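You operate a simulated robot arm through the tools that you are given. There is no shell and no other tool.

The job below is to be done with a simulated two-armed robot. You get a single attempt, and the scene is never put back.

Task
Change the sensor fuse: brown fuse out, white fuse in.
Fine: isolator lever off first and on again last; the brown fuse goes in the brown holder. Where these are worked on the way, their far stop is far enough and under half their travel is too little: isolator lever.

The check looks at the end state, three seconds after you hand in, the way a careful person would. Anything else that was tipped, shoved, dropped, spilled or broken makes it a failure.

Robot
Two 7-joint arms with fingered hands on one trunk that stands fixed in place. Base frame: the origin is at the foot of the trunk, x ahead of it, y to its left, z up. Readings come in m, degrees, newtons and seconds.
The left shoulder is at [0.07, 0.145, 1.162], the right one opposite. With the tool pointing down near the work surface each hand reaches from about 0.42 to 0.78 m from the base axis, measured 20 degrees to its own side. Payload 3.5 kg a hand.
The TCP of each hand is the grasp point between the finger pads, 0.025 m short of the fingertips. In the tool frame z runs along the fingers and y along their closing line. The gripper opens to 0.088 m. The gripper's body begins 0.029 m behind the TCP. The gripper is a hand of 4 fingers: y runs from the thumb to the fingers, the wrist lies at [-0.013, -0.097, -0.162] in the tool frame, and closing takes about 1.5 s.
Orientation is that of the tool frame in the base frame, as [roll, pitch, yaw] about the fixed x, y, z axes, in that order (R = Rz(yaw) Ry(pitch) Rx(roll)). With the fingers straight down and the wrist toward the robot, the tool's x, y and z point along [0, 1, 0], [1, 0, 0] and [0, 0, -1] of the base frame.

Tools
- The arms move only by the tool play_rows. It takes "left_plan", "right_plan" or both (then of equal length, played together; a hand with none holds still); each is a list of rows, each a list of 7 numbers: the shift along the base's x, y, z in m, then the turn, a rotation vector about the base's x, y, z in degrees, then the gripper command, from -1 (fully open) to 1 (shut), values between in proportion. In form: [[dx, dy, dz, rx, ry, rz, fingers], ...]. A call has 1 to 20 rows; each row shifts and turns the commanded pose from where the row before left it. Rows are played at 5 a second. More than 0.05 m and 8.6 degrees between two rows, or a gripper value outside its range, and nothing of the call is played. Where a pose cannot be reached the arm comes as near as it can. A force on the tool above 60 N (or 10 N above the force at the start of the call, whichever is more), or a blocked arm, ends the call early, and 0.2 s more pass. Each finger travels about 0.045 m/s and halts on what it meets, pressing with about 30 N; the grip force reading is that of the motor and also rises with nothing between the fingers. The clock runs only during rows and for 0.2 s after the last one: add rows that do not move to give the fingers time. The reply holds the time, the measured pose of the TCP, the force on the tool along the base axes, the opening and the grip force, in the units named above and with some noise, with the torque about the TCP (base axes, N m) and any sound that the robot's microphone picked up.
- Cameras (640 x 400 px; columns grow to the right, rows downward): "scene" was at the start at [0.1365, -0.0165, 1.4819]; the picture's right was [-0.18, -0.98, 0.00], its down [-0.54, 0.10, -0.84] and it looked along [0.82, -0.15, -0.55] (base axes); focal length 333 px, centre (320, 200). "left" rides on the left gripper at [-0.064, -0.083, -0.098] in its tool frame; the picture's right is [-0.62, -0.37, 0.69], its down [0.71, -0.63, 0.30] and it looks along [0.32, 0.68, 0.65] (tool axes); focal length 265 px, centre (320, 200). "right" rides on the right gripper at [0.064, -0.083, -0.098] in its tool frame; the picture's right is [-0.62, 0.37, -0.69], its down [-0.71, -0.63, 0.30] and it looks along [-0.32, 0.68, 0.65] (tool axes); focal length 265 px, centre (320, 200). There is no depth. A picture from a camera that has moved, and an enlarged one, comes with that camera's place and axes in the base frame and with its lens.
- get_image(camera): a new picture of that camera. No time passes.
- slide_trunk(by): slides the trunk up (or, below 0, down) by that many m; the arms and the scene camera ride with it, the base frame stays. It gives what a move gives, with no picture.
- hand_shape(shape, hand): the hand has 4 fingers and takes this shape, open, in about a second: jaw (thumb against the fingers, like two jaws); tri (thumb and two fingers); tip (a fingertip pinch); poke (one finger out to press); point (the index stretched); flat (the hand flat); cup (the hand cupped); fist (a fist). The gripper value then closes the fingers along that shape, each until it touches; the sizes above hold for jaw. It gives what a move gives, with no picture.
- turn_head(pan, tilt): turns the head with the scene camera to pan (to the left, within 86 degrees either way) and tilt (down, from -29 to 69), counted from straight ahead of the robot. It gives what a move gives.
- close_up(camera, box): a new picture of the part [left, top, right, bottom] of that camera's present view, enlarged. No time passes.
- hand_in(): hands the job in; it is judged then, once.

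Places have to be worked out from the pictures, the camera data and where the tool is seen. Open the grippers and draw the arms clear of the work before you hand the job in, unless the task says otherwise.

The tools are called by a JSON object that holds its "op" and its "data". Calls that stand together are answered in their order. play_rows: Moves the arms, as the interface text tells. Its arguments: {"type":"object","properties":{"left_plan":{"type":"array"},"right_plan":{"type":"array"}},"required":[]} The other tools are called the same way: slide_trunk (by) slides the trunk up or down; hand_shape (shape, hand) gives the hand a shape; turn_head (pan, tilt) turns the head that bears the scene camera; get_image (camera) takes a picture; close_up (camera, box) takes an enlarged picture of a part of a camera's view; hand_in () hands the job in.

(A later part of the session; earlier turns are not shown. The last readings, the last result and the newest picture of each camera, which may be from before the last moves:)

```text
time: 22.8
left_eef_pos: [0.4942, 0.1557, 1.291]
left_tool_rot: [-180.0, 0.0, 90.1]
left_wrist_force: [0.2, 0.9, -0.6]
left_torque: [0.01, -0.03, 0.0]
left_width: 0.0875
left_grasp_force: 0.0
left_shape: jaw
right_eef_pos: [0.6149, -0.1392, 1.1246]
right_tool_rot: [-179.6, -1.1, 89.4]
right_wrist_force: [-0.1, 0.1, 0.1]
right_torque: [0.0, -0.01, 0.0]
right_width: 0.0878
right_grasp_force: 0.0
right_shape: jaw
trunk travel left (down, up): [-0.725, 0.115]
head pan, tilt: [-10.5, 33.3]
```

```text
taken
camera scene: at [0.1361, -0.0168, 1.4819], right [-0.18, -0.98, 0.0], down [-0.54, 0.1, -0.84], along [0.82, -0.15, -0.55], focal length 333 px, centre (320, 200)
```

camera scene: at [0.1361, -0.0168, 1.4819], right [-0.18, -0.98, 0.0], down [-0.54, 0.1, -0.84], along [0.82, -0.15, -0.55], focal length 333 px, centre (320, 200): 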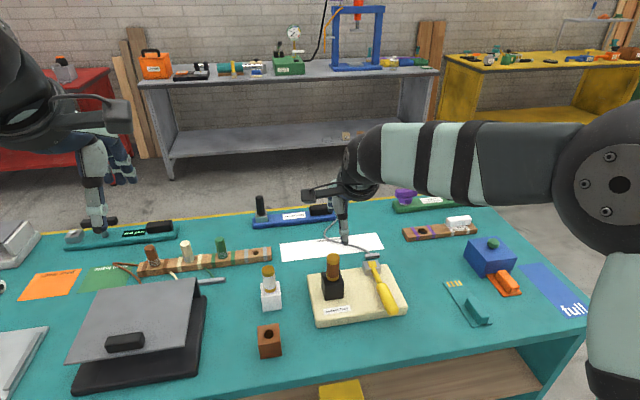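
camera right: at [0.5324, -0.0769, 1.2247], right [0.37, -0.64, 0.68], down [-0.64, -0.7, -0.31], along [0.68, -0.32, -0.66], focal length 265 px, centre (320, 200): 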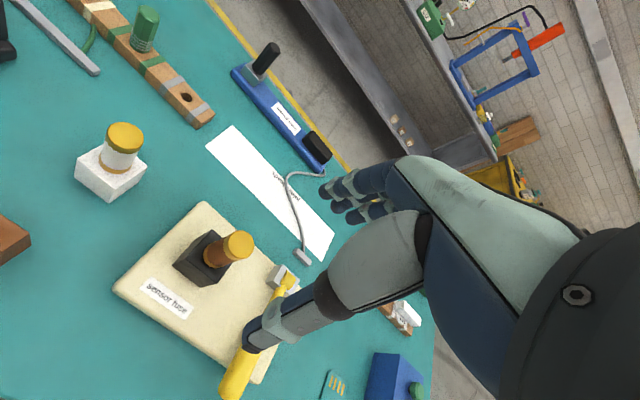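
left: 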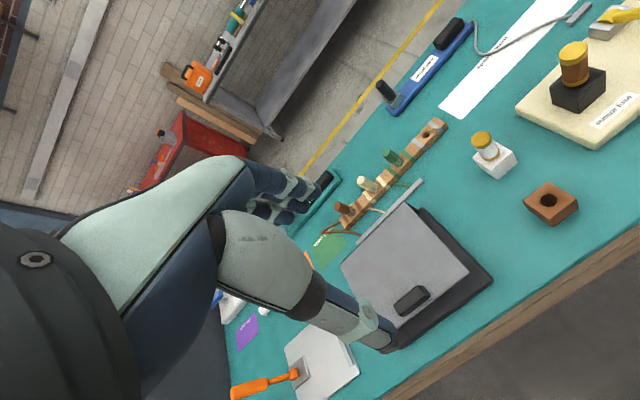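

From this view the brown fuse top is at about [0.647, -0.138, 0.994] and the white one at [0.667, 0.0, 0.963]; the lever lies level. I move over the brown fuse, level the hand and descend part-way.

{"op": "play_rows", "data": {"right_plan": [[0.016, 0, 0, -0.6, -0.2, 0.3, -1], [0.016, 0.0005, 0, -0.5, -0.2, 0.3, -1], [0, 0, -0.03, 0, 0, 0, -1], [0, 0, -0.03, 0, 0, 0, -1], [0, 0, 0, 0, 0, 0, -1]]}}

{"op": "get_image", "data": {"camera": "right"}}

{"op": "close_up", "data": {"camera": "scene", "box": [280, 200, 400, 310]}}

{"op": "get_image", "data": {"camera": "left"}}

```text
time: 24.0
left_eef_pos: [0.4932, 0.1562, 1.2895]
left_tool_rot: [180.0, 0.0, 90.2]
left_wrist_force: [-0.1, -0.4, 0.1]
left_torque: [0.01, -0.02, 0.04]
left_width: 0.0876
left_grasp_force: 0.0
left_shape: jaw
right_eef_pos: [0.6479, -0.1398, 1.0638]
right_tool_rot: [179.9, 0.0, 90.0]
right_wrist_force: [0.1, -0.4, -0.1]
right_torque: [0.01, -0.01, 0.0]
right_width: 0.0877
right_grasp_force: 0.0
right_shape: jaw
trunk travel left (down, up): [-0.725, 0.115]
head pan, tilt: [-10.5, 33.3]
```

```text
taken
camera right: at [0.5644, -0.075, 1.1622], right [0.37, -0.62, 0.69], down [-0.63, -0.71, -0.3], along [0.68, -0.32, -0.65], focal length 265 px, centre (320, 200)
```

right: 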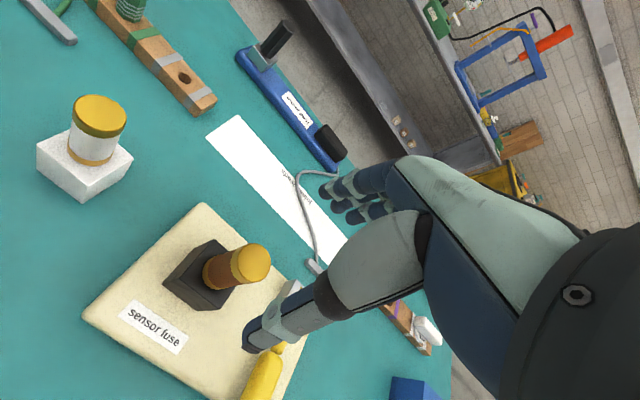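

```text
3.64 times, centred on (340, 255) of scene
camera zoom: at [0.1362, -0.0163, 1.4819], right [-0.18, -0.98, 0.0], down [-0.54, 0.1, -0.84], along [0.82, -0.15, -0.55], focal length 1210 px, centre (247, 0)
```

zoom: 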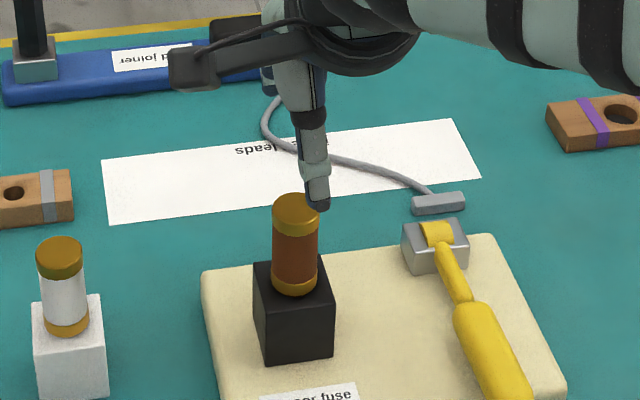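

```text
taken
camera left: at [0.4104, 0.0927, 1.388], right [-0.37, -0.62, -0.69], down [-0.63, 0.71, -0.3], along [0.68, 0.33, -0.65], focal length 265 px, centre (320, 200)
```

left: 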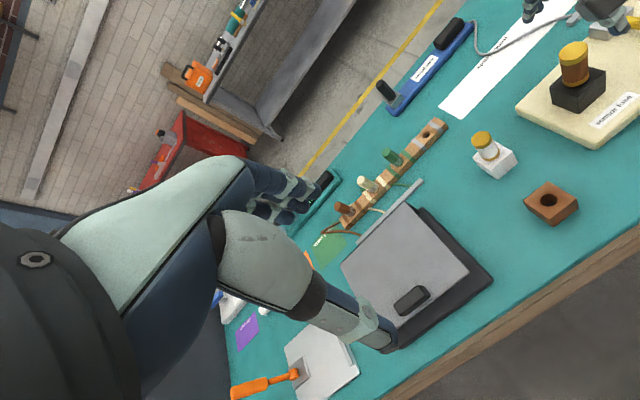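

The hand is well centred over the brown fuse (about 2 mm to correct). I descend so the fingertips stop about 2 cm above the black holder, with the hand open.

{"op": "play_rows", "data": {"right_plan": [[-0.0015, 0.0015, -0.02, 0, 0, 0, -1], [0, 0, -0.025, 0, 0, 0, -1], [0, 0, -0.025, 0, 0, 0, -1], [0, 0, -0.021, 0, 0, 0, -1], [0, 0, 0, 0, 0, 0, -1]]}}

{"op": "get_image", "data": {"camera": "right"}}

{"op": "close_up", "data": {"camera": "scene", "box": [280, 200, 400, 310]}}

```text
time: 25.2
left_eef_pos: [0.4943, 0.1575, 1.2902]
left_tool_rot: [-179.9, 0.0, 90.2]
left_wrist_force: [-0.9, -0.6, 0.0]
left_torque: [0.01, 0.03, 0.01]
left_width: 0.0877
left_grasp_force: 0.0
left_shape: jaw
right_eef_pos: [0.6455, -0.1369, 0.9718]
right_tool_rot: [179.9, -0.1, 90.0]
right_wrist_force: [0.5, -0.4, -0.7]
right_torque: [0.02, 0.01, 0.03]
right_width: 0.0877
right_grasp_force: 0.1
right_shape: jaw
trunk travel left (down, up): [-0.725, 0.115]
head pan, tilt: [-10.5, 33.3]
```

```text
taken
camera right: at [0.562, -0.073, 1.0704], right [0.37, -0.62, 0.69], down [-0.63, -0.71, -0.31], along [0.68, -0.32, -0.65], focal length 265 px, centre (320, 200)
```

right: 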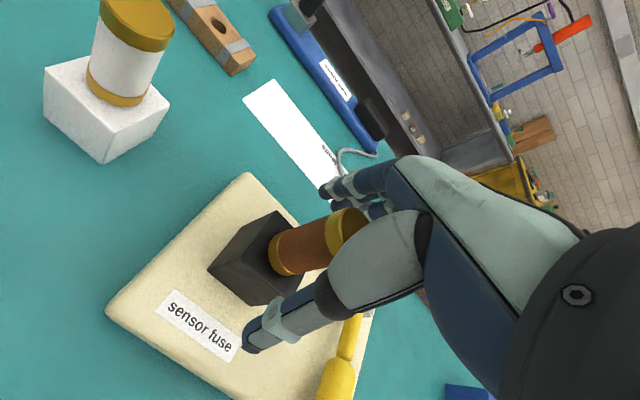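

```text
3.64 times, centred on (340, 255) of scene
camera zoom: at [0.1362, -0.0164, 1.4819], right [-0.18, -0.98, 0.0], down [-0.54, 0.1, -0.84], along [0.82, -0.15, -0.55], focal length 1210 px, centre (247, 0)
```

zoom: 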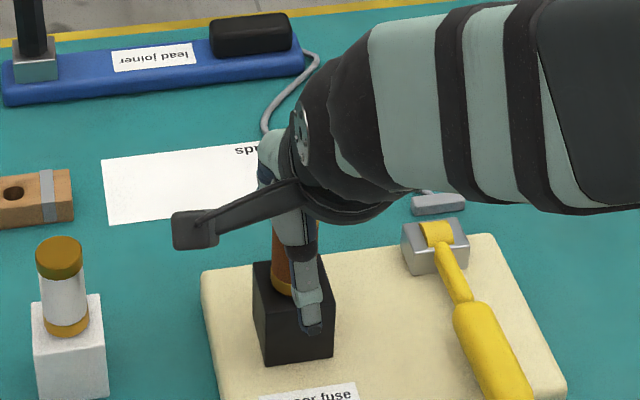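

The fuse stands between thumb and fingers at the grasp point. I close the hand.

{"op": "play_rows", "data": {"right_plan": [[0, 0, 0, 0, 0, 0, 0.5], [0, 0, 0, 0, 0, 0, 1], [0, 0, 0, 0, 0, 0, 1], [0, 0, 0, 0, 0, 0, 1], [0, 0, 0, 0, 0, 0, 1], [0, 0, 0, 0, 0, 0, 1], [0, 0, 0, 0, 0, 0, 1], [0, 0, 0, 0, 0, 0, 1]]}}

{"op": "get_image", "data": {"camera": "right"}}

{"op": "close_up", "data": {"camera": "scene", "box": [280, 200, 400, 310]}}

```text
time: 27.0
left_eef_pos: [0.4948, 0.1567, 1.2906]
left_tool_rot: [180.0, 0.0, 90.0]
left_wrist_force: [0.7, 0.1, 0.4]
left_torque: [-0.01, 0.01, 0.01]
left_width: 0.0877
left_grasp_force: 0.0
left_shape: jaw
right_eef_pos: [0.646, -0.1378, 0.972]
right_tool_rot: [180.0, 0.1, 90.0]
right_wrist_force: [-0.2, 0.1, -1.3]
right_torque: [0.01, -0.01, 0.01]
right_width: 0.02
right_grasp_force: 29.9
right_shape: jaw
trunk travel left (down, up): [-0.725, 0.115]
head pan, tilt: [-10.5, 33.3]
```

```text
taken
camera right: at [0.5623, -0.0731, 1.0704], right [0.37, -0.62, 0.69], down [-0.63, -0.71, -0.3], along [0.68, -0.32, -0.65], focal length 265 px, centre (320, 200)
```

right: 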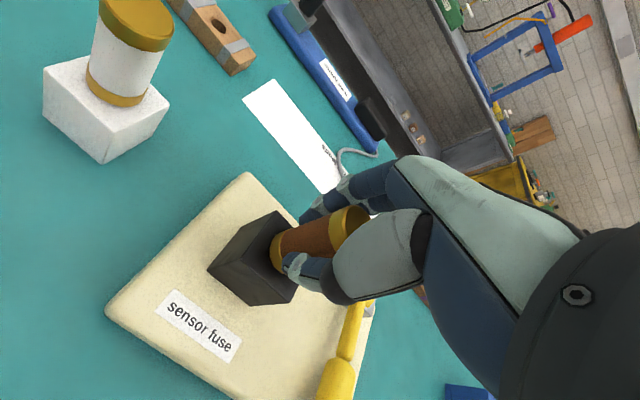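

```text
3.64 times, centred on (340, 255) of scene
camera zoom: at [0.1366, -0.0165, 1.4819], right [-0.18, -0.98, 0.0], down [-0.54, 0.1, -0.84], along [0.82, -0.15, -0.55], focal length 1210 px, centre (247, 0)
```

zoom: 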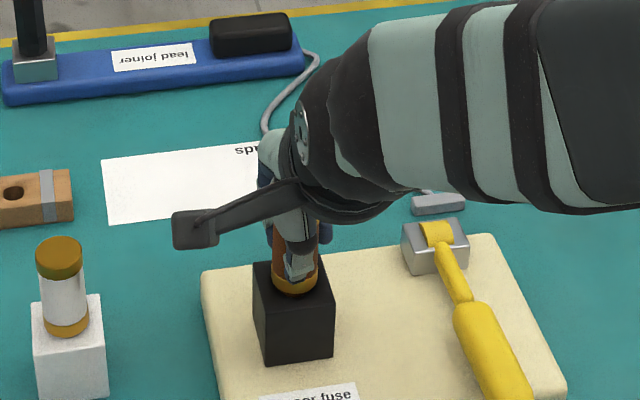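

The fuse is held (0.02 m reading, 30 N) with almost no side force. I lift straight up a little and check force and pictures.

{"op": "play_rows", "data": {"right_plan": [[0, 0, 0.005, 0, 0, 0, 1], [0, 0, 0.005, 0, 0, 0, 1], [0, 0, 0.005, 0, 0, 0, 1], [0, 0, 0.005, 0, 0, 0, 1], [0, 0, 0, 0, 0, 0, 1]]}}

{"op": "close_up", "data": {"camera": "scene", "box": [280, 200, 400, 310]}}

{"op": "get_image", "data": {"camera": "right"}}

```text
time: 28.2
left_eef_pos: [0.4946, 0.1563, 1.29]
left_tool_rot: [180.0, 0.1, 90.0]
left_wrist_force: [1.0, 0.5, -0.2]
left_torque: [-0.02, 0.03, 0.03]
left_width: 0.0878
left_grasp_force: 0.0
left_shape: jaw
right_eef_pos: [0.6467, -0.1371, 0.9917]
right_tool_rot: [-179.9, 0.0, 89.9]
right_wrist_force: [-0.5, 0.6, 0.1]
right_torque: [0.02, -0.03, 0.02]
right_width: 0.0199
right_grasp_force: 30.0
right_shape: jaw
trunk travel left (down, up): [-0.725, 0.115]
head pan, tilt: [-10.5, 33.3]
```

```text
3.64 times, centred on (340, 255) of scene
camera zoom: at [0.1367, -0.0165, 1.4819], right [-0.18, -0.98, 0.0], down [-0.54, 0.1, -0.84], along [0.82, -0.15, -0.55], focal length 1210 px, centre (247, 0)
```

zoom: 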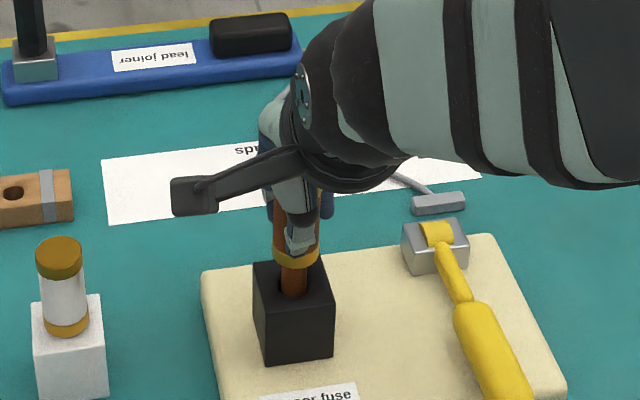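

```text
taken
camera right: at [0.5628, -0.0734, 1.0911], right [0.37, -0.62, 0.69], down [-0.63, -0.71, -0.3], along [0.68, -0.32, -0.65], focal length 265 px, centre (320, 200)
```

right: 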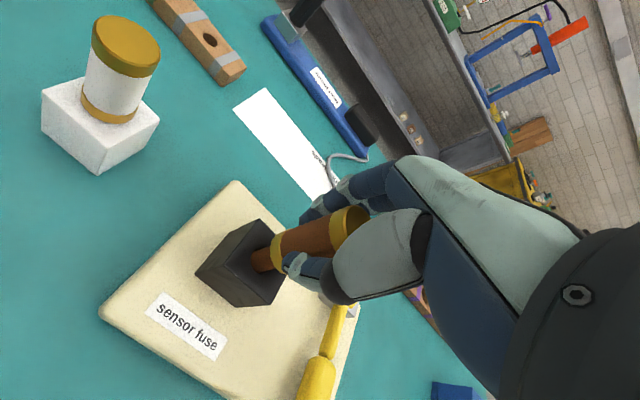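

The fuse slides out easily; its thinner peg shows below the lower brass ring. I keep lifting straight up and take a picture with the empty hole as an alignment reference.

{"op": "play_rows", "data": {"right_plan": [[0, 0, 0.01, 0, 0, 0, 1], [0, 0, 0.015, 0, 0, 0, 1], [0, 0, 0.025, 0, 0, 0, 1], [0, 0, 0.03, 0, 0, 0, 1], [0, 0, 0, 0, 0, 0, 1]]}}

{"op": "get_image", "data": {"camera": "right"}}

{"op": "close_up", "data": {"camera": "scene", "box": [230, 200, 390, 370]}}

{"op": "close_up", "data": {"camera": "right", "box": [170, 160, 370, 320]}}

```text
time: 29.4
left_eef_pos: [0.4951, 0.1567, 1.2908]
left_tool_rot: [-180.0, -0.1, 90.1]
left_wrist_force: [0.1, -0.5, 0.1]
left_torque: [0.01, 0.01, -0.03]
left_width: 0.0879
left_grasp_force: 0.0
left_shape: jaw
right_eef_pos: [0.6482, -0.1377, 1.0713]
right_tool_rot: [-180.0, 0.0, 89.9]
right_wrist_force: [-0.1, -0.6, 0.0]
right_torque: [-0.02, -0.02, 0.0]
right_width: 0.0201
right_grasp_force: 30.0
right_shape: jaw
trunk travel left (down, up): [-0.725, 0.115]
head pan, tilt: [-10.5, 33.3]
```

```text
taken
camera right: at [0.564, -0.0736, 1.171], right [0.37, -0.62, 0.69], down [-0.63, -0.71, -0.3], along [0.68, -0.32, -0.65], focal length 265 px, centre (320, 200)
```

right: 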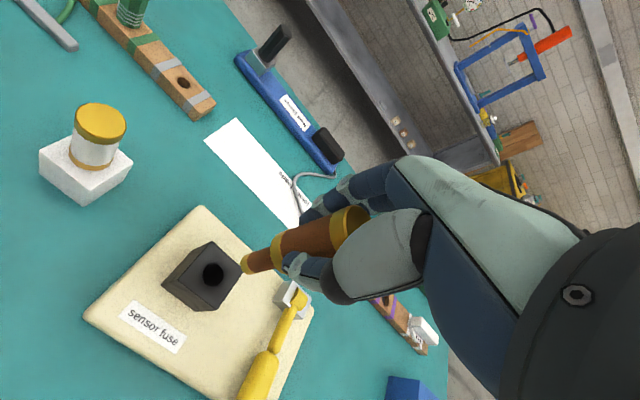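

```text
2.35 times, centred on (310, 285) of scene
camera zoom: at [0.1372, -0.0167, 1.4818], right [-0.18, -0.98, 0.0], down [-0.54, 0.1, -0.83], along [0.82, -0.15, -0.55], focal length 783 px, centre (344, 0)
```

zoom: 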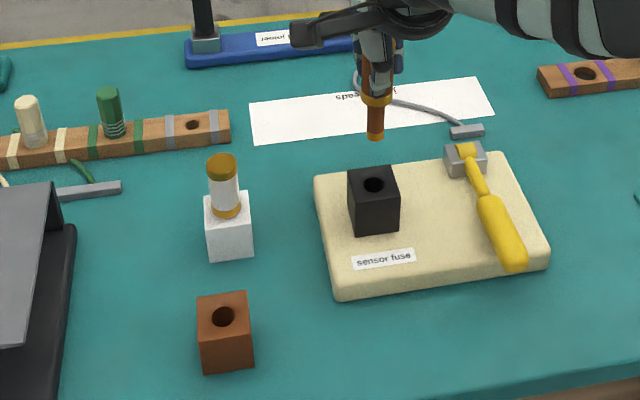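

```text
2.50 times, centred on (270, 240) of right
camera zoom: at [0.564, -0.0736, 1.171], right [0.37, -0.62, 0.69], down [-0.63, -0.71, -0.3], along [0.68, -0.32, -0.65], focal length 664 px, centre (445, 100)
```

zoom: 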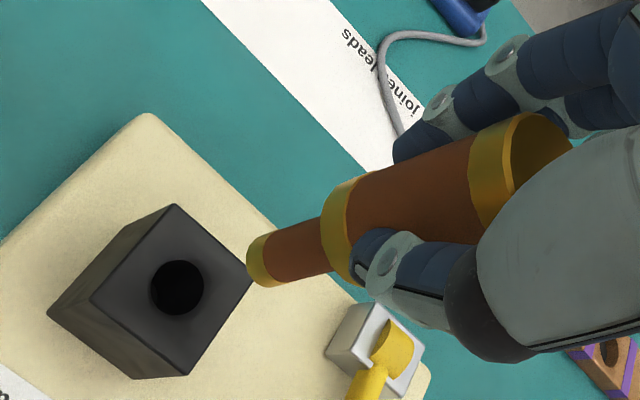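

The reading and picture agree: the black hole sits at [0.648, -0.138, 0.928], peg bottom is about 8.1 cm below the TCP. The brown hole comes out near [0.5525, 0.0105, 0.90], so I carry the fuse over there, staying high.

{"op": "play_rows", "data": {"right_plan": [[0, 0, 0.02, 0, 0, 0, 1], [-0.0239, 0.037, 0, 0, 0, 0, 1], [-0.0239, 0.037, 0, 0, 0, 0, 1], [-0.0239, 0.037, 0, 0, 0, 0, 1], [-0.0239, 0.037, 0, 0, 0, 0, 1], [0, 0, 0, 0, 0, 0, 1], [0, 0, 0, 0, 0, 0, 1]]}}

{"op": "get_image", "data": {"camera": "right"}}

{"op": "get_image", "data": {"camera": "scene"}}

{"op": "close_up", "data": {"camera": "right", "box": [170, 160, 370, 320]}}

```text
time: 31.0
left_eef_pos: [0.4952, 0.1563, 1.2908]
left_tool_rot: [-179.9, 0.1, 89.9]
left_wrist_force: [0.4, 0.0, -0.3]
left_torque: [-0.01, 0.0, -0.03]
left_width: 0.0872
left_grasp_force: 0.1
left_shape: jaw
right_eef_pos: [0.5516, 0.0102, 1.0926]
right_tool_rot: [180.0, -0.1, 90.0]
right_wrist_force: [1.0, 0.0, -0.4]
right_torque: [0.0, 0.0, 0.01]
right_width: 0.02
right_grasp_force: 29.8
right_shape: jaw
trunk travel left (down, up): [-0.725, 0.115]
head pan, tilt: [-10.5, 33.3]
```

```text
taken
camera right: at [0.467, 0.0751, 1.1914], right [0.37, -0.62, 0.69], down [-0.63, -0.71, -0.3], along [0.68, -0.32, -0.65], focal length 265 px, centre (320, 200)
```

right: 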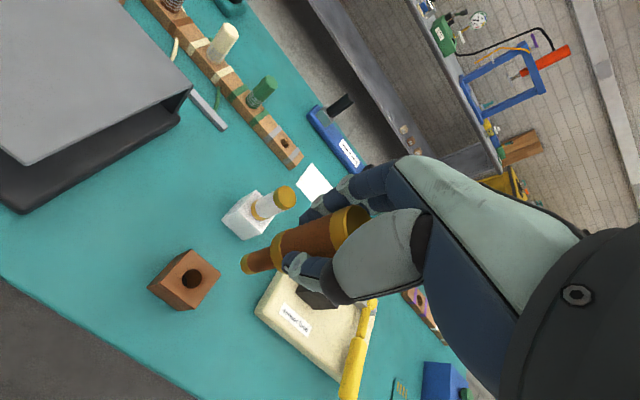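

```text
taken
camera scene: at [0.1368, -0.0169, 1.4818], right [-0.18, -0.98, 0.0], down [-0.54, 0.1, -0.84], along [0.82, -0.15, -0.55], focal length 333 px, centre (320, 200)
```

scene: 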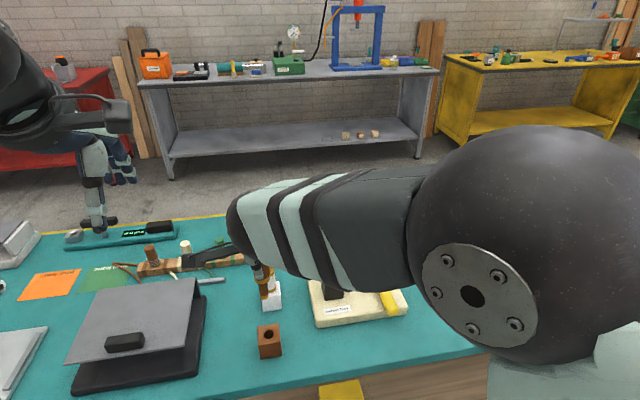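

```text
2.50 times, centred on (270, 240) of right
camera zoom: at [0.467, 0.0751, 1.1914], right [0.37, -0.62, 0.69], down [-0.63, -0.71, -0.3], along [0.68, -0.32, -0.65], focal length 664 px, centre (445, 100)
```

zoom: 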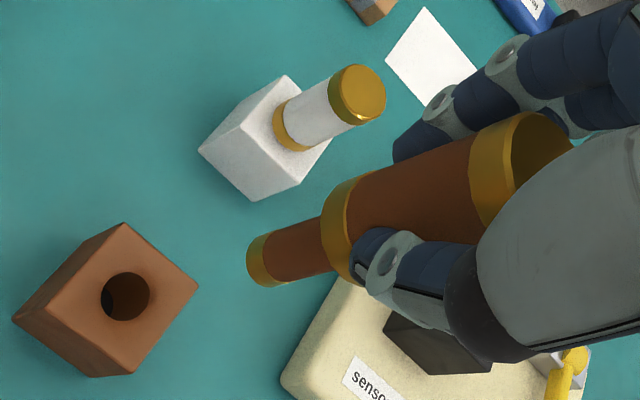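

The brown hole is about 2 mm further in x and y than the TCP: roughly [0.554, 0.012, 0.90]. I correct and lower until the peg is about 1.5 cm above the hole, then check again.

{"op": "play_rows", "data": {"right_plan": [[0.002, 0.002, -0.02, 0, 0, 0, 1], [0, 0, -0.03, 0, 0, 0, 1], [0, 0, -0.03, 0, 0, 0, 1], [0, 0, -0.014, 0, 0, 0, 1], [0, 0, 0, 0, 0, 0, 1], [0, 0, 0, 0, 0, 0, 1]]}}

{"op": "close_up", "data": {"camera": "right", "box": [170, 160, 370, 320]}}

{"op": "close_up", "data": {"camera": "scene", "box": [230, 260, 310, 370]}}

{"op": "close_up", "data": {"camera": "left", "box": [440, 100, 640, 260]}}

```text
time: 32.4
left_eef_pos: [0.4946, 0.1567, 1.2908]
left_tool_rot: [-180.0, 0.0, 90.0]
left_wrist_force: [-0.5, 0.8, -0.6]
left_torque: [-0.03, 0.02, -0.03]
left_width: 0.0874
left_grasp_force: 0.0
left_shape: jaw
right_eef_pos: [0.5552, 0.0086, 1.0019]
right_tool_rot: [180.0, -1.0, 89.1]
right_wrist_force: [0.3, 0.0, -0.4]
right_torque: [-0.03, 0.02, 0.03]
right_width: 0.0199
right_grasp_force: 29.2
right_shape: jaw
trunk travel left (down, up): [-0.725, 0.115]
head pan, tilt: [-10.5, 33.3]
```

```text
2.50 times, centred on (270, 240) of right
camera zoom: at [0.4729, 0.0724, 1.1022], right [0.36, -0.64, 0.68], down [-0.64, -0.7, -0.32], along [0.68, -0.32, -0.66], focal length 664 px, centre (445, 100)
```

zoom: 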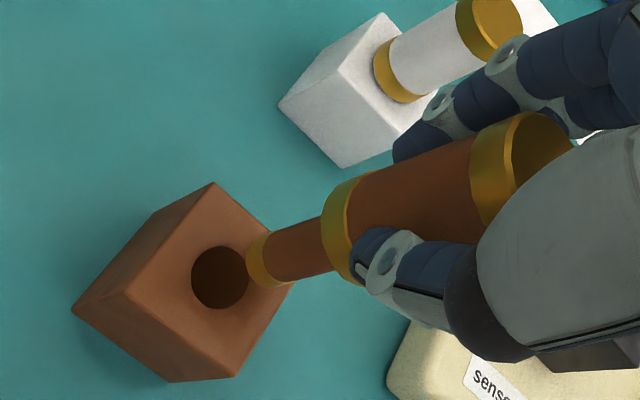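

```text
3.64 times, centred on (270, 315) of scene
camera zoom: at [0.1366, -0.0165, 1.4819], right [-0.18, -0.98, 0.0], down [-0.54, 0.1, -0.84], along [0.82, -0.15, -0.55], focal length 1210 px, centre (502, -218)
```

zoom: 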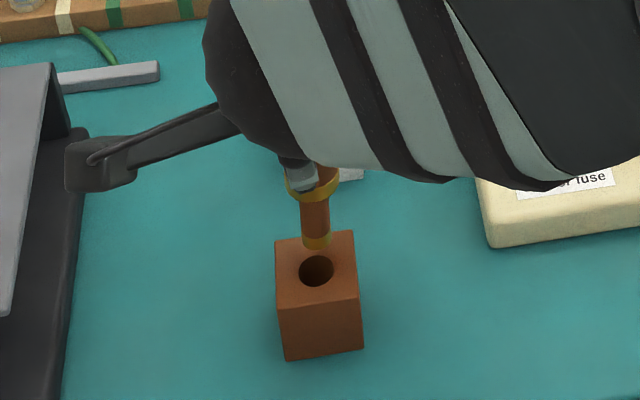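

```text
2.50 times, centred on (540, 180) of left
camera zoom: at [0.4107, 0.0926, 1.3879], right [-0.37, -0.62, -0.69], down [-0.63, 0.71, -0.3], along [0.68, 0.33, -0.65], focal length 664 px, centre (-230, 250)
```

zoom: 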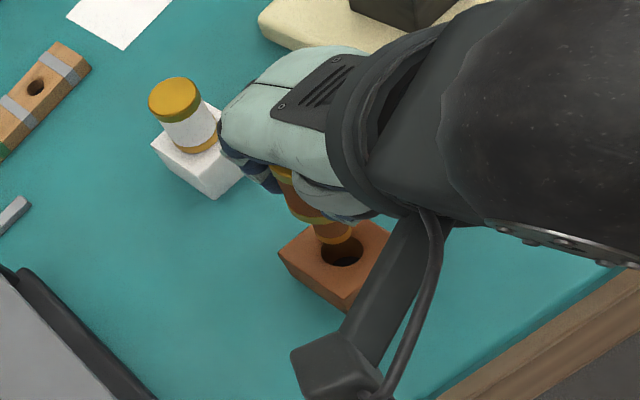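

The pose has drifted a few mm and about a degree from the command. I wait one moment to see whether it settles.

{"op": "play_rows", "data": {"right_plan": [[0, 0, 0, 0, 0, 0, 1], [0, 0, 0, 0, 0, 0, 1], [0, 0, 0, 0, 0, 0, 1]]}}

```text
time: 33.2
left_eef_pos: [0.4939, 0.1573, 1.2903]
left_tool_rot: [-180.0, 0.0, 90.1]
left_wrist_force: [0.6, 0.1, -0.6]
left_torque: [0.0, 0.03, 0.0]
left_width: 0.0877
left_grasp_force: 0.2
left_shape: jaw
right_eef_pos: [0.5565, 0.0085, 1.0011]
right_tool_rot: [-179.8, -0.8, 89.2]
right_wrist_force: [-0.1, -0.6, 0.5]
right_torque: [0.02, 0.0, 0.0]
right_width: 0.02
right_grasp_force: 30.3
right_shape: jaw
trunk travel left (down, up): [-0.725, 0.115]
head pan, tilt: [-10.5, 33.3]
```

The offset is steady, so the arm is near a joint limit with this wrist direction. Since the fuse is round, I raise 2 cm and turn the hand about the vertical so the wrist comes more from the right.

{"op": "play_rows", "data": {"right_plan": [[0, 0, 0.02, 0, 0, 0, 1], [0, 0, 0, 0, 0, 7.5, 1], [0, 0, 0, 0, 0, 7.5, 1], [0, 0, 0, 0, 0, 7.5, 1], [0, 0, 0, 0, 0, 7.5, 1], [0, 0, 0, 0, 0, 0, 1], [0, 0, 0, 0, 0, 0, 1]]}}

```text
time: 34.8
left_eef_pos: [0.4949, 0.1567, 1.2897]
left_tool_rot: [180.0, 0.1, 90.1]
left_wrist_force: [0.5, -0.6, 0.2]
left_torque: [-0.01, -0.01, 0.02]
left_width: 0.0877
left_grasp_force: 0.1
left_shape: jaw
right_eef_pos: [0.5529, 0.0128, 1.0188]
right_tool_rot: [179.9, 0.0, 119.9]
right_wrist_force: [0.2, -0.2, -0.7]
right_torque: [0.01, -0.01, 0.02]
right_width: 0.02
right_grasp_force: 30.3
right_shape: jaw
trunk travel left (down, up): [-0.725, 0.115]
head pan, tilt: [-10.5, 33.3]
```

Now the pose follows the command exactly (yaw 120). I check the alignment over the brown hole.

{"op": "close_up", "data": {"camera": "right", "box": [170, 160, 370, 320]}}

{"op": "close_up", "data": {"camera": "scene", "box": [230, 260, 310, 370]}}

{"op": "close_up", "data": {"camera": "left", "box": [480, 100, 640, 260]}}

```text
2.50 times, centred on (270, 240) of right
camera zoom: at [0.4477, 0.0267, 1.1176], right [0.63, -0.35, 0.69], down [-0.19, -0.93, -0.3], along [0.76, 0.06, -0.65], focal length 664 px, centre (445, 100)
```

zoom: 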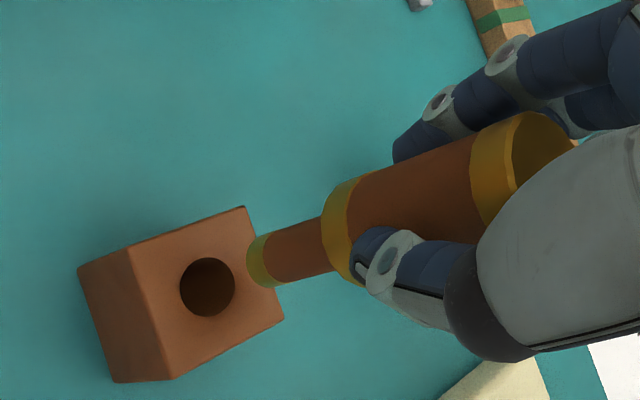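

```text
3.64 times, centred on (270, 315) of scene
camera zoom: at [0.1364, -0.0162, 1.4819], right [-0.18, -0.98, 0.0], down [-0.54, 0.1, -0.84], along [0.82, -0.15, -0.55], focal length 1210 px, centre (502, -218)
```

zoom: 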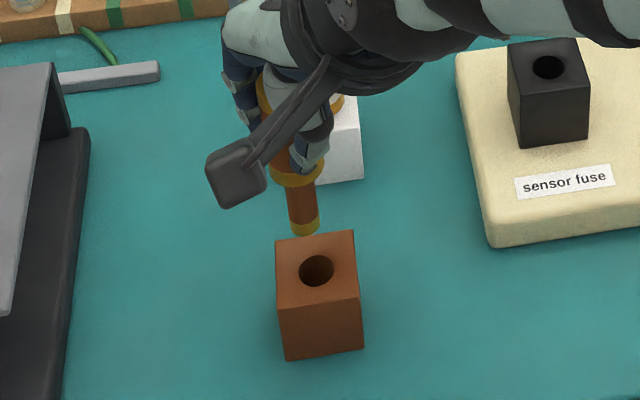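

```text
2.50 times, centred on (560, 180) of left
camera zoom: at [0.4105, 0.0928, 1.3879], right [-0.37, -0.62, -0.69], down [-0.63, 0.71, -0.3], along [0.68, 0.33, -0.65], focal length 664 px, centre (-280, 250)
```

zoom: 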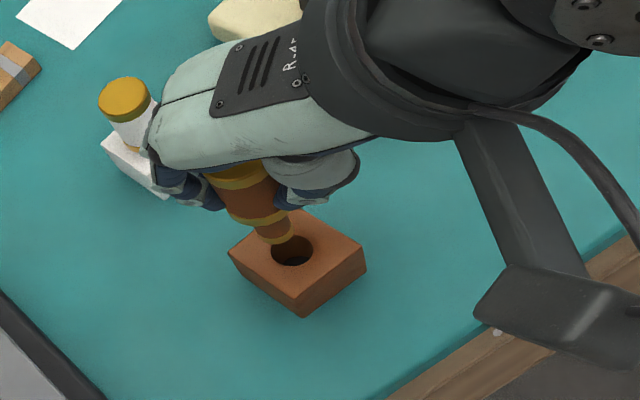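

Comparing peg and hole in the views, the hole centre is about 3.4 mm to the right (−y) and under 1 mm ahead of the peg. I correct that and lower so the peg is about 5 mm above the hole.

{"op": "play_rows", "data": {"right_plan": [[0.0005, -0.0034, -0.01, 0, 0, 0, 1], [0, 0, -0.01, 0, 0, 0, 1], [0, 0, -0.011, 0, 0, 0, 1], [0, 0, 0, 0, 0, 0, 1], [0, 0, 0, 0, 0, 0, 1]]}}

{"op": "close_up", "data": {"camera": "right", "box": [170, 160, 370, 320]}}

{"op": "close_up", "data": {"camera": "scene", "box": [250, 290, 290, 350]}}

{"op": "close_up", "data": {"camera": "left", "box": [520, 160, 600, 230]}}

```text
time: 36.0
left_eef_pos: [0.4942, 0.1557, 1.2901]
left_tool_rot: [180.0, 0.0, 90.2]
left_wrist_force: [0.4, 0.2, 0.5]
left_torque: [0.02, 0.03, 0.02]
left_width: 0.0875
left_grasp_force: 0.0
left_shape: jaw
right_eef_pos: [0.552, 0.0088, 0.9869]
right_tool_rot: [180.0, -0.1, 120.0]
right_wrist_force: [0.2, -0.1, -0.7]
right_torque: [0.03, -0.01, 0.01]
right_width: 0.0201
right_grasp_force: 29.7
right_shape: jaw
trunk travel left (down, up): [-0.725, 0.115]
head pan, tilt: [-10.5, 33.3]
```

```text
2.50 times, centred on (270, 240) of right
camera zoom: at [0.4481, 0.023, 1.0859], right [0.63, -0.35, 0.69], down [-0.19, -0.93, -0.3], along [0.75, 0.06, -0.65], focal length 664 px, centre (445, 100)
```

zoom: 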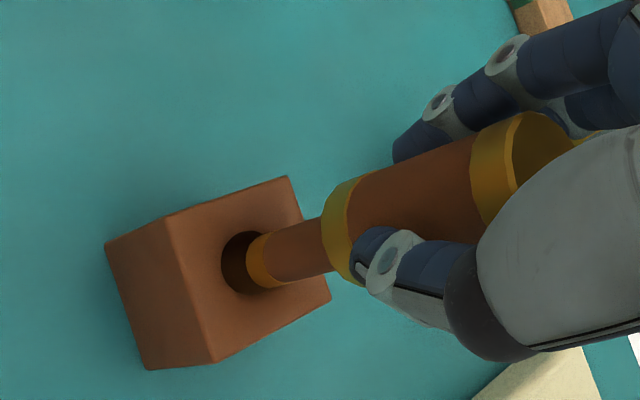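

```text
6.67 times, centred on (270, 320) of scene
camera zoom: at [0.1365, -0.0164, 1.4819], right [-0.18, -0.98, 0.0], down [-0.54, 0.1, -0.84], along [0.82, -0.15, -0.55], focal length 2217 px, centre (653, -600)
```

zoom: 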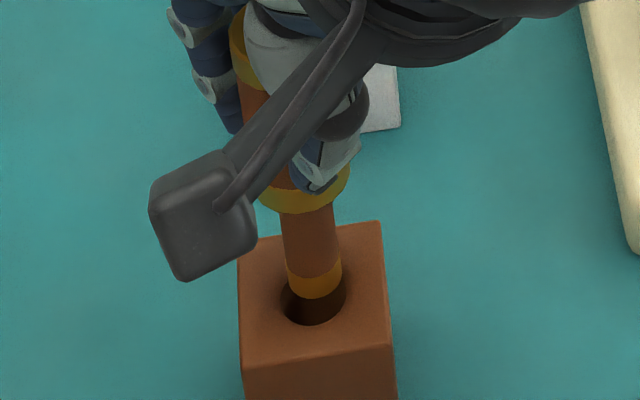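

```text
5.71 times, centred on (560, 195) of left
camera zoom: at [0.4107, 0.0926, 1.3879], right [-0.37, -0.62, -0.69], down [-0.63, 0.71, -0.3], along [0.68, 0.33, -0.65], focal length 1517 px, centre (-1051, 229)
```

zoom: 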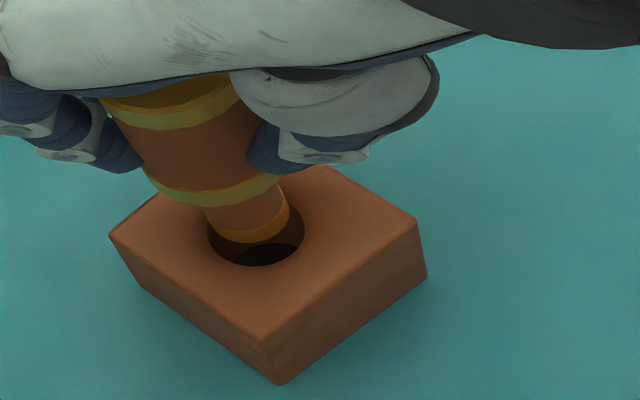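

Peg and hole now line up in all three views within about a millimetre. I lower in small steps, watching the force.

{"op": "play_rows", "data": {"right_plan": [[0, 0, -0.006, 0, 0, 0, 1], [0, 0, -0.006, 0, 0, 0, 1], [0, 0, 0, 0, 0, 0, 1]]}}

{"op": "close_up", "data": {"camera": "left", "box": [520, 160, 600, 230]}}

```text
time: 36.8
left_eef_pos: [0.4945, 0.1565, 1.2909]
left_tool_rot: [-180.0, 0.0, 90.0]
left_wrist_force: [-0.1, -0.5, 0.2]
left_torque: [-0.04, 0.01, -0.03]
left_width: 0.0875
left_grasp_force: 0.1
left_shape: jaw
right_eef_pos: [0.5512, 0.0079, 0.9756]
right_tool_rot: [179.9, 0.0, 120.0]
right_wrist_force: [0.2, -1.0, -1.1]
right_torque: [0.01, 0.02, -0.01]
right_width: 0.0199
right_grasp_force: 30.1
right_shape: jaw
trunk travel left (down, up): [-0.725, 0.115]
head pan, tilt: [-10.5, 33.3]
```

```text
5.71 times, centred on (560, 195) of left
camera zoom: at [0.4106, 0.0926, 1.3879], right [-0.37, -0.62, -0.69], down [-0.63, 0.71, -0.3], along [0.68, 0.33, -0.65], focal length 1517 px, centre (-1051, 229)
```

zoom: 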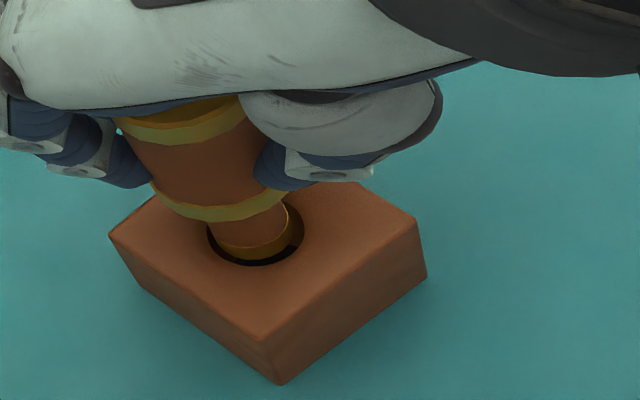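

The peg is entering the hole freely with about 1 N. I continue down in small steps.

{"op": "play_rows", "data": {"right_plan": [[0, 0, -0.006, 0, 0, 0, 1], [0, 0, -0.006, 0, 0, 0, 1], [0, 0, 0, 0, 0, 0, 1]]}}

{"op": "play_rows", "data": {"right_plan": [[0, 0, -0.006, 0, 0, 0, 1], [0, 0, -0.006, 0, 0, 0, 1], [0, 0, 0, 0, 0, 0, 1]]}}

{"op": "close_up", "data": {"camera": "left", "box": [520, 160, 600, 230]}}

{"op": "close_up", "data": {"camera": "right", "box": [170, 160, 370, 320]}}

```text
time: 37.6
left_eef_pos: [0.4935, 0.156, 1.29]
left_tool_rot: [-180.0, 0.0, 90.1]
left_wrist_force: [-0.5, 0.1, -0.5]
left_torque: [0.03, 0.0, 0.02]
left_width: 0.0878
left_grasp_force: 0.1
left_shape: jaw
right_eef_pos: [0.5536, 0.0099, 0.9628]
right_tool_rot: [179.9, -0.1, 120.0]
right_wrist_force: [0.3, 0.3, -0.3]
right_torque: [0.01, 0.04, -0.01]
right_width: 0.02
right_grasp_force: 29.5
right_shape: jaw
trunk travel left (down, up): [-0.725, 0.115]
head pan, tilt: [-10.5, 33.3]
```

```text
time: 38.4
left_eef_pos: [0.4938, 0.1568, 1.2904]
left_tool_rot: [180.0, 0.0, 90.1]
left_wrist_force: [0.7, 0.3, -0.1]
left_torque: [-0.01, -0.02, 0.03]
left_width: 0.0876
left_grasp_force: 0.1
left_shape: jaw
right_eef_pos: [0.5525, 0.0096, 0.9515]
right_tool_rot: [179.9, 0.0, 120.1]
right_wrist_force: [-1.8, -0.2, 0.3]
right_torque: [0.01, 0.13, -0.02]
right_width: 0.0202
right_grasp_force: 30.0
right_shape: jaw
trunk travel left (down, up): [-0.725, 0.115]
head pan, tilt: [-10.5, 33.3]
```

```text
5.71 times, centred on (560, 195) of left
camera zoom: at [0.4102, 0.0926, 1.3881], right [-0.37, -0.62, -0.69], down [-0.63, 0.71, -0.3], along [0.68, 0.33, -0.65], focal length 1517 px, centre (-1051, 229)
```

zoom: 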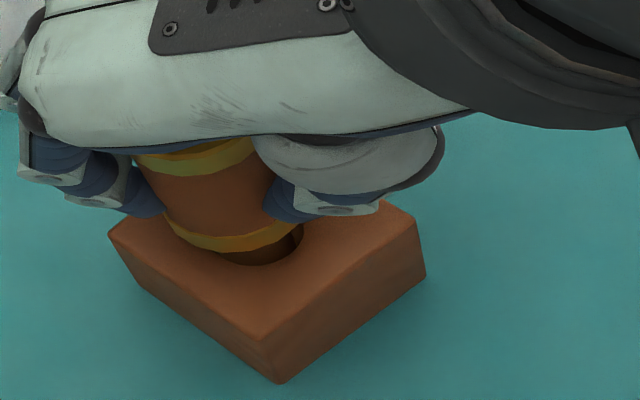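

```text
2.50 times, centred on (270, 240) of right
camera zoom: at [0.4484, 0.0229, 1.0502], right [0.63, -0.35, 0.69], down [-0.19, -0.93, -0.3], along [0.76, 0.06, -0.65], focal length 664 px, centre (445, 100)
```

zoom: 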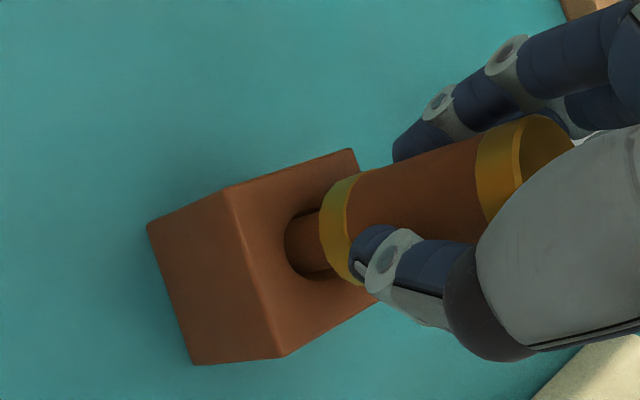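

About a centimetre remains, and the holder has not moved. I continue in smaller steps until the ring touches the holder.

{"op": "play_rows", "data": {"right_plan": [[0, 0, -0.004, 0, 0, 0, 1], [0, 0, -0.004, 0, 0, 0, 1], [0, 0, 0, 0, 0, 0, 1]]}}

{"op": "play_rows", "data": {"right_plan": [[0, 0, -0.002, 0, 0, 0, 1], [0, 0, 0, 0, 0, 0, 1]]}}

{"op": "close_up", "data": {"camera": "left", "box": [520, 160, 600, 230]}}

{"op": "close_up", "data": {"camera": "right", "box": [170, 160, 370, 320]}}

```text
time: 39.2
left_eef_pos: [0.4923, 0.1567, 1.291]
left_tool_rot: [180.0, 0.0, 90.1]
left_wrist_force: [0.5, 0.4, 0.4]
left_torque: [0.0, 0.0, 0.0]
left_width: 0.0878
left_grasp_force: 0.1
left_shape: jaw
right_eef_pos: [0.5529, 0.0086, 0.9424]
right_tool_rot: [180.0, 0.1, 120.0]
right_wrist_force: [-2.5, 0.4, 0.4]
right_torque: [0.02, 0.16, -0.01]
right_width: 0.02
right_grasp_force: 29.8
right_shape: jaw
trunk travel left (down, up): [-0.725, 0.115]
head pan, tilt: [-10.5, 33.3]
```

```text
time: 39.8
left_eef_pos: [0.4912, 0.1572, 1.2921]
left_tool_rot: [179.9, -0.1, 90.1]
left_wrist_force: [0.2, -0.6, -0.2]
left_torque: [0.0, 0.0, -0.06]
left_width: 0.0876
left_grasp_force: 0.1
left_shape: jaw
right_eef_pos: [0.553, 0.0087, 0.9409]
right_tool_rot: [179.8, 0.1, 120.1]
right_wrist_force: [-3.7, -0.3, 4.3]
right_torque: [0.01, 0.06, -0.01]
right_width: 0.0199
right_grasp_force: 30.2
right_shape: jaw
trunk travel left (down, up): [-0.725, 0.115]
head pan, tilt: [-10.5, 33.3]
```

```text
5.71 times, centred on (560, 195) of left
camera zoom: at [0.409, 0.0926, 1.3885], right [-0.37, -0.62, -0.69], down [-0.63, 0.71, -0.31], along [0.68, 0.33, -0.65], focal length 1517 px, centre (-1051, 229)
```

zoom: 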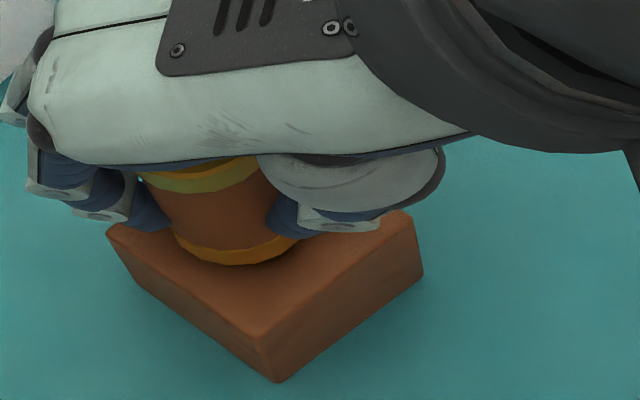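

```text
2.50 times, centred on (270, 240) of right
camera zoom: at [0.4475, 0.0233, 1.0402], right [0.63, -0.35, 0.69], down [-0.19, -0.93, -0.31], along [0.76, 0.06, -0.65], focal length 664 px, centre (445, 100)
```

zoom: 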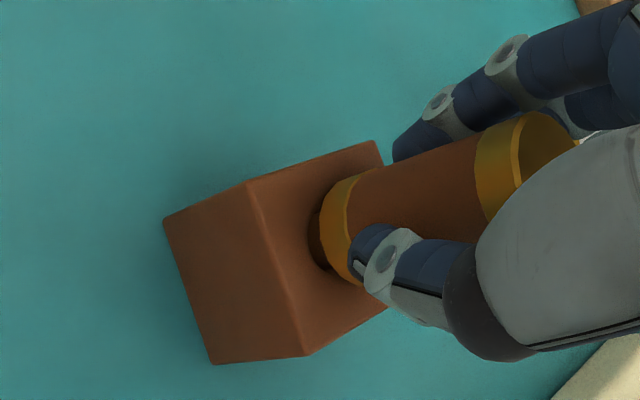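

The ring is almost seated; a −3.7 N side force says the peg leans on the far wall, so I shift back 1 mm and lower another 2 mm.

{"op": "play_rows", "data": {"right_plan": [[-0.001, 0, 0, 0, 0, 0, 1], [0, 0, -0.002, 0, 0, 0, 1], [0, 0, 0, 0, 0, 0, 1]]}}

{"op": "close_up", "data": {"camera": "right", "box": [170, 160, 370, 320]}}

{"op": "close_up", "data": {"camera": "left", "box": [520, 160, 600, 230]}}

```text
time: 40.6
left_eef_pos: [0.4922, 0.157, 1.2913]
left_tool_rot: [179.8, 0.0, 90.1]
left_wrist_force: [0.0, -0.1, -0.4]
left_torque: [-0.01, -0.01, 0.01]
left_width: 0.0875
left_grasp_force: 0.1
left_shape: jaw
right_eef_pos: [0.5524, 0.0101, 0.9405]
right_tool_rot: [179.7, 0.1, 119.9]
right_wrist_force: [-1.9, 1.4, 8.5]
right_torque: [0.06, -0.03, 0.0]
right_width: 0.0203
right_grasp_force: 30.5
right_shape: jaw
trunk travel left (down, up): [-0.725, 0.115]
head pan, tilt: [-10.5, 33.3]
```

```text
2.50 times, centred on (270, 240) of right
camera zoom: at [0.4462, 0.0237, 1.039], right [0.63, -0.35, 0.7], down [-0.19, -0.93, -0.31], along [0.76, 0.06, -0.65], focal length 664 px, centre (445, 100)
```

zoom: 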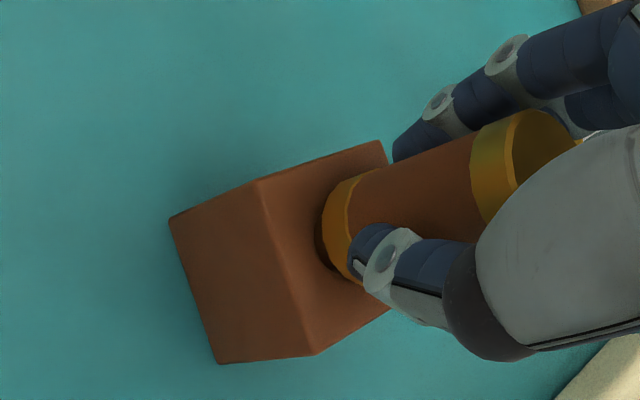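

```text
5.71 times, centred on (560, 195) of left
camera zoom: at [0.4085, 0.0928, 1.3887], right [-0.37, -0.62, -0.69], down [-0.63, 0.71, -0.31], along [0.68, 0.33, -0.65], focal length 1517 px, centre (-1051, 229)
```

zoom: 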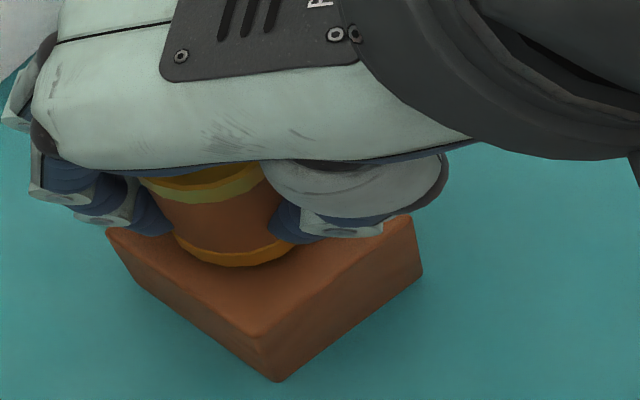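

The vertical force rose to 8.5 N with almost no motion. I push 2 mm more to confirm it is fully seated.

{"op": "play_rows", "data": {"right_plan": [[-0.0005, -0.0003, -0.002, 0, 0, 0, 1], [0, 0, 0, 0, 0, 0, 1]]}}

{"op": "close_up", "data": {"camera": "right", "box": [210, 180, 310, 260]}}

```text
time: 41.2
left_eef_pos: [0.4914, 0.1578, 1.2922]
left_tool_rot: [179.9, 0.0, 90.1]
left_wrist_force: [-0.8, 1.3, -0.1]
left_torque: [-0.01, 0.02, -0.01]
left_width: 0.0876
left_grasp_force: 0.0
left_shape: jaw
right_eef_pos: [0.5505, 0.0104, 0.9397]
right_tool_rot: [179.5, 0.0, 120.0]
right_wrist_force: [-0.9, 2.2, 15.0]
right_torque: [0.13, -0.16, 0.06]
right_width: 0.0207
right_grasp_force: 29.8
right_shape: jaw
trunk travel left (down, up): [-0.725, 0.115]
head pan, tilt: [-10.5, 33.3]
```

```text
5.00 times, centred on (260, 220) of right
camera zoom: at [0.4452, 0.0233, 1.0379], right [0.62, -0.35, 0.7], down [-0.19, -0.93, -0.31], along [0.76, 0.06, -0.65], focal length 1327 px, centre (620, 100)
```

zoom: 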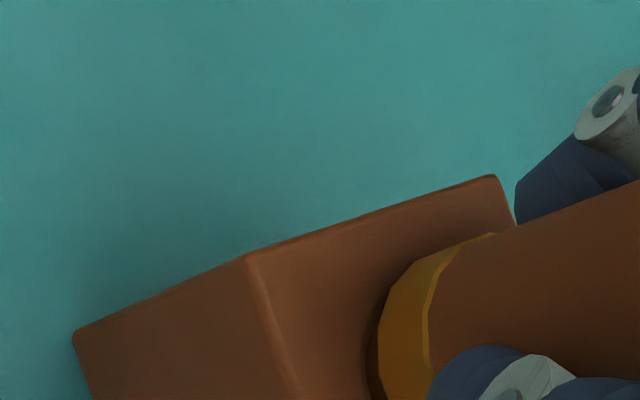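

The ring is seated (15 N, no further motion). I relieve the pressure, open the hand and rise straight up.

{"op": "play_rows", "data": {"right_plan": [[0.0005, 0, 0.003, 0, 0, 0, 1], [0, 0, 0, 0, 0, 0, -0.3], [0, 0, 0, 0, 0, 0, -1], [0, 0, 0, 0, 0, 0, -1], [0, 0, 0, 0, 0, 0, -1], [0, 0, 0, 0, 0, 0, -1], [0, 0, 0, 0, 0, 0, -1], [0, 0, 0.02, 0, 0, 0, -1], [0, 0, 0.03, 0, 0, 0, -1], [0, 0, 0.03, 0, 0, 0, -1], [0, 0, 0.04, 0, 0, 0, -1], [0, 0, 0, 0, 0, 0, -1]]}}

{"op": "get_image", "data": {"camera": "right"}}

{"op": "get_image", "data": {"camera": "scene"}}

{"op": "close_up", "data": {"camera": "left", "box": [480, 100, 640, 260]}}

```text
time: 43.8
left_eef_pos: [0.4933, 0.1578, 1.2915]
left_tool_rot: [-180.0, -0.1, 90.1]
left_wrist_force: [0.5, -0.9, -0.1]
left_torque: [-0.01, -0.02, -0.02]
left_width: 0.0877
left_grasp_force: 0.0
left_shape: jaw
right_eef_pos: [0.5508, 0.0089, 1.0624]
right_tool_rot: [180.0, 0.0, 120.1]
right_wrist_force: [-0.2, 0.0, -0.2]
right_torque: [0.0, 0.04, 0.0]
right_width: 0.0878
right_grasp_force: 0.0
right_shape: jaw
trunk travel left (down, up): [-0.725, 0.115]
head pan, tilt: [-10.5, 33.3]
```

```text
taken
camera right: at [0.4465, 0.0222, 1.1609], right [0.63, -0.35, 0.69], down [-0.19, -0.93, -0.3], along [0.75, 0.06, -0.65], focal length 265 px, centre (320, 200)
```

right: 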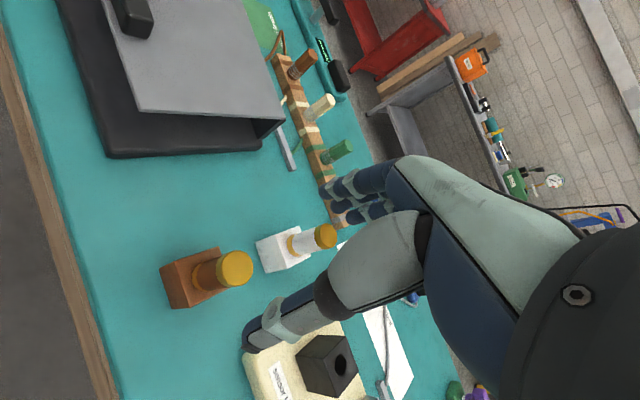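

```text
taken
camera scene: at [0.137, -0.0164, 1.4818], right [-0.18, -0.98, 0.0], down [-0.54, 0.1, -0.84], along [0.82, -0.15, -0.55], focal length 333 px, centre (320, 200)
```

scene: 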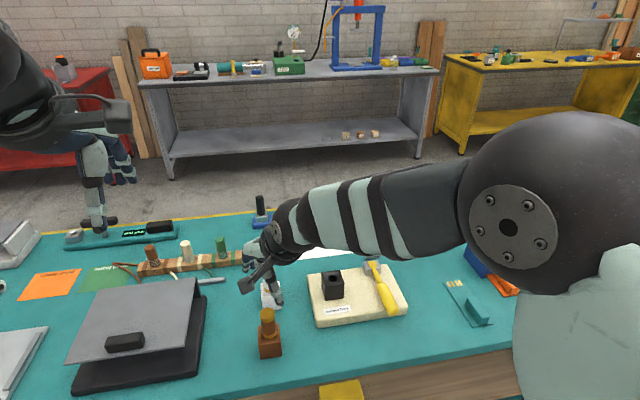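

```text
2.50 times, centred on (560, 180) of left
camera zoom: at [0.4111, 0.0926, 1.3877], right [-0.37, -0.62, -0.69], down [-0.63, 0.71, -0.3], along [0.68, 0.33, -0.65], focal length 664 px, centre (-280, 250)
```

zoom: 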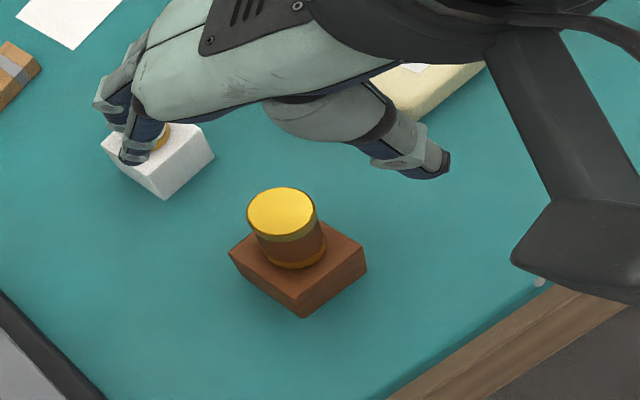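

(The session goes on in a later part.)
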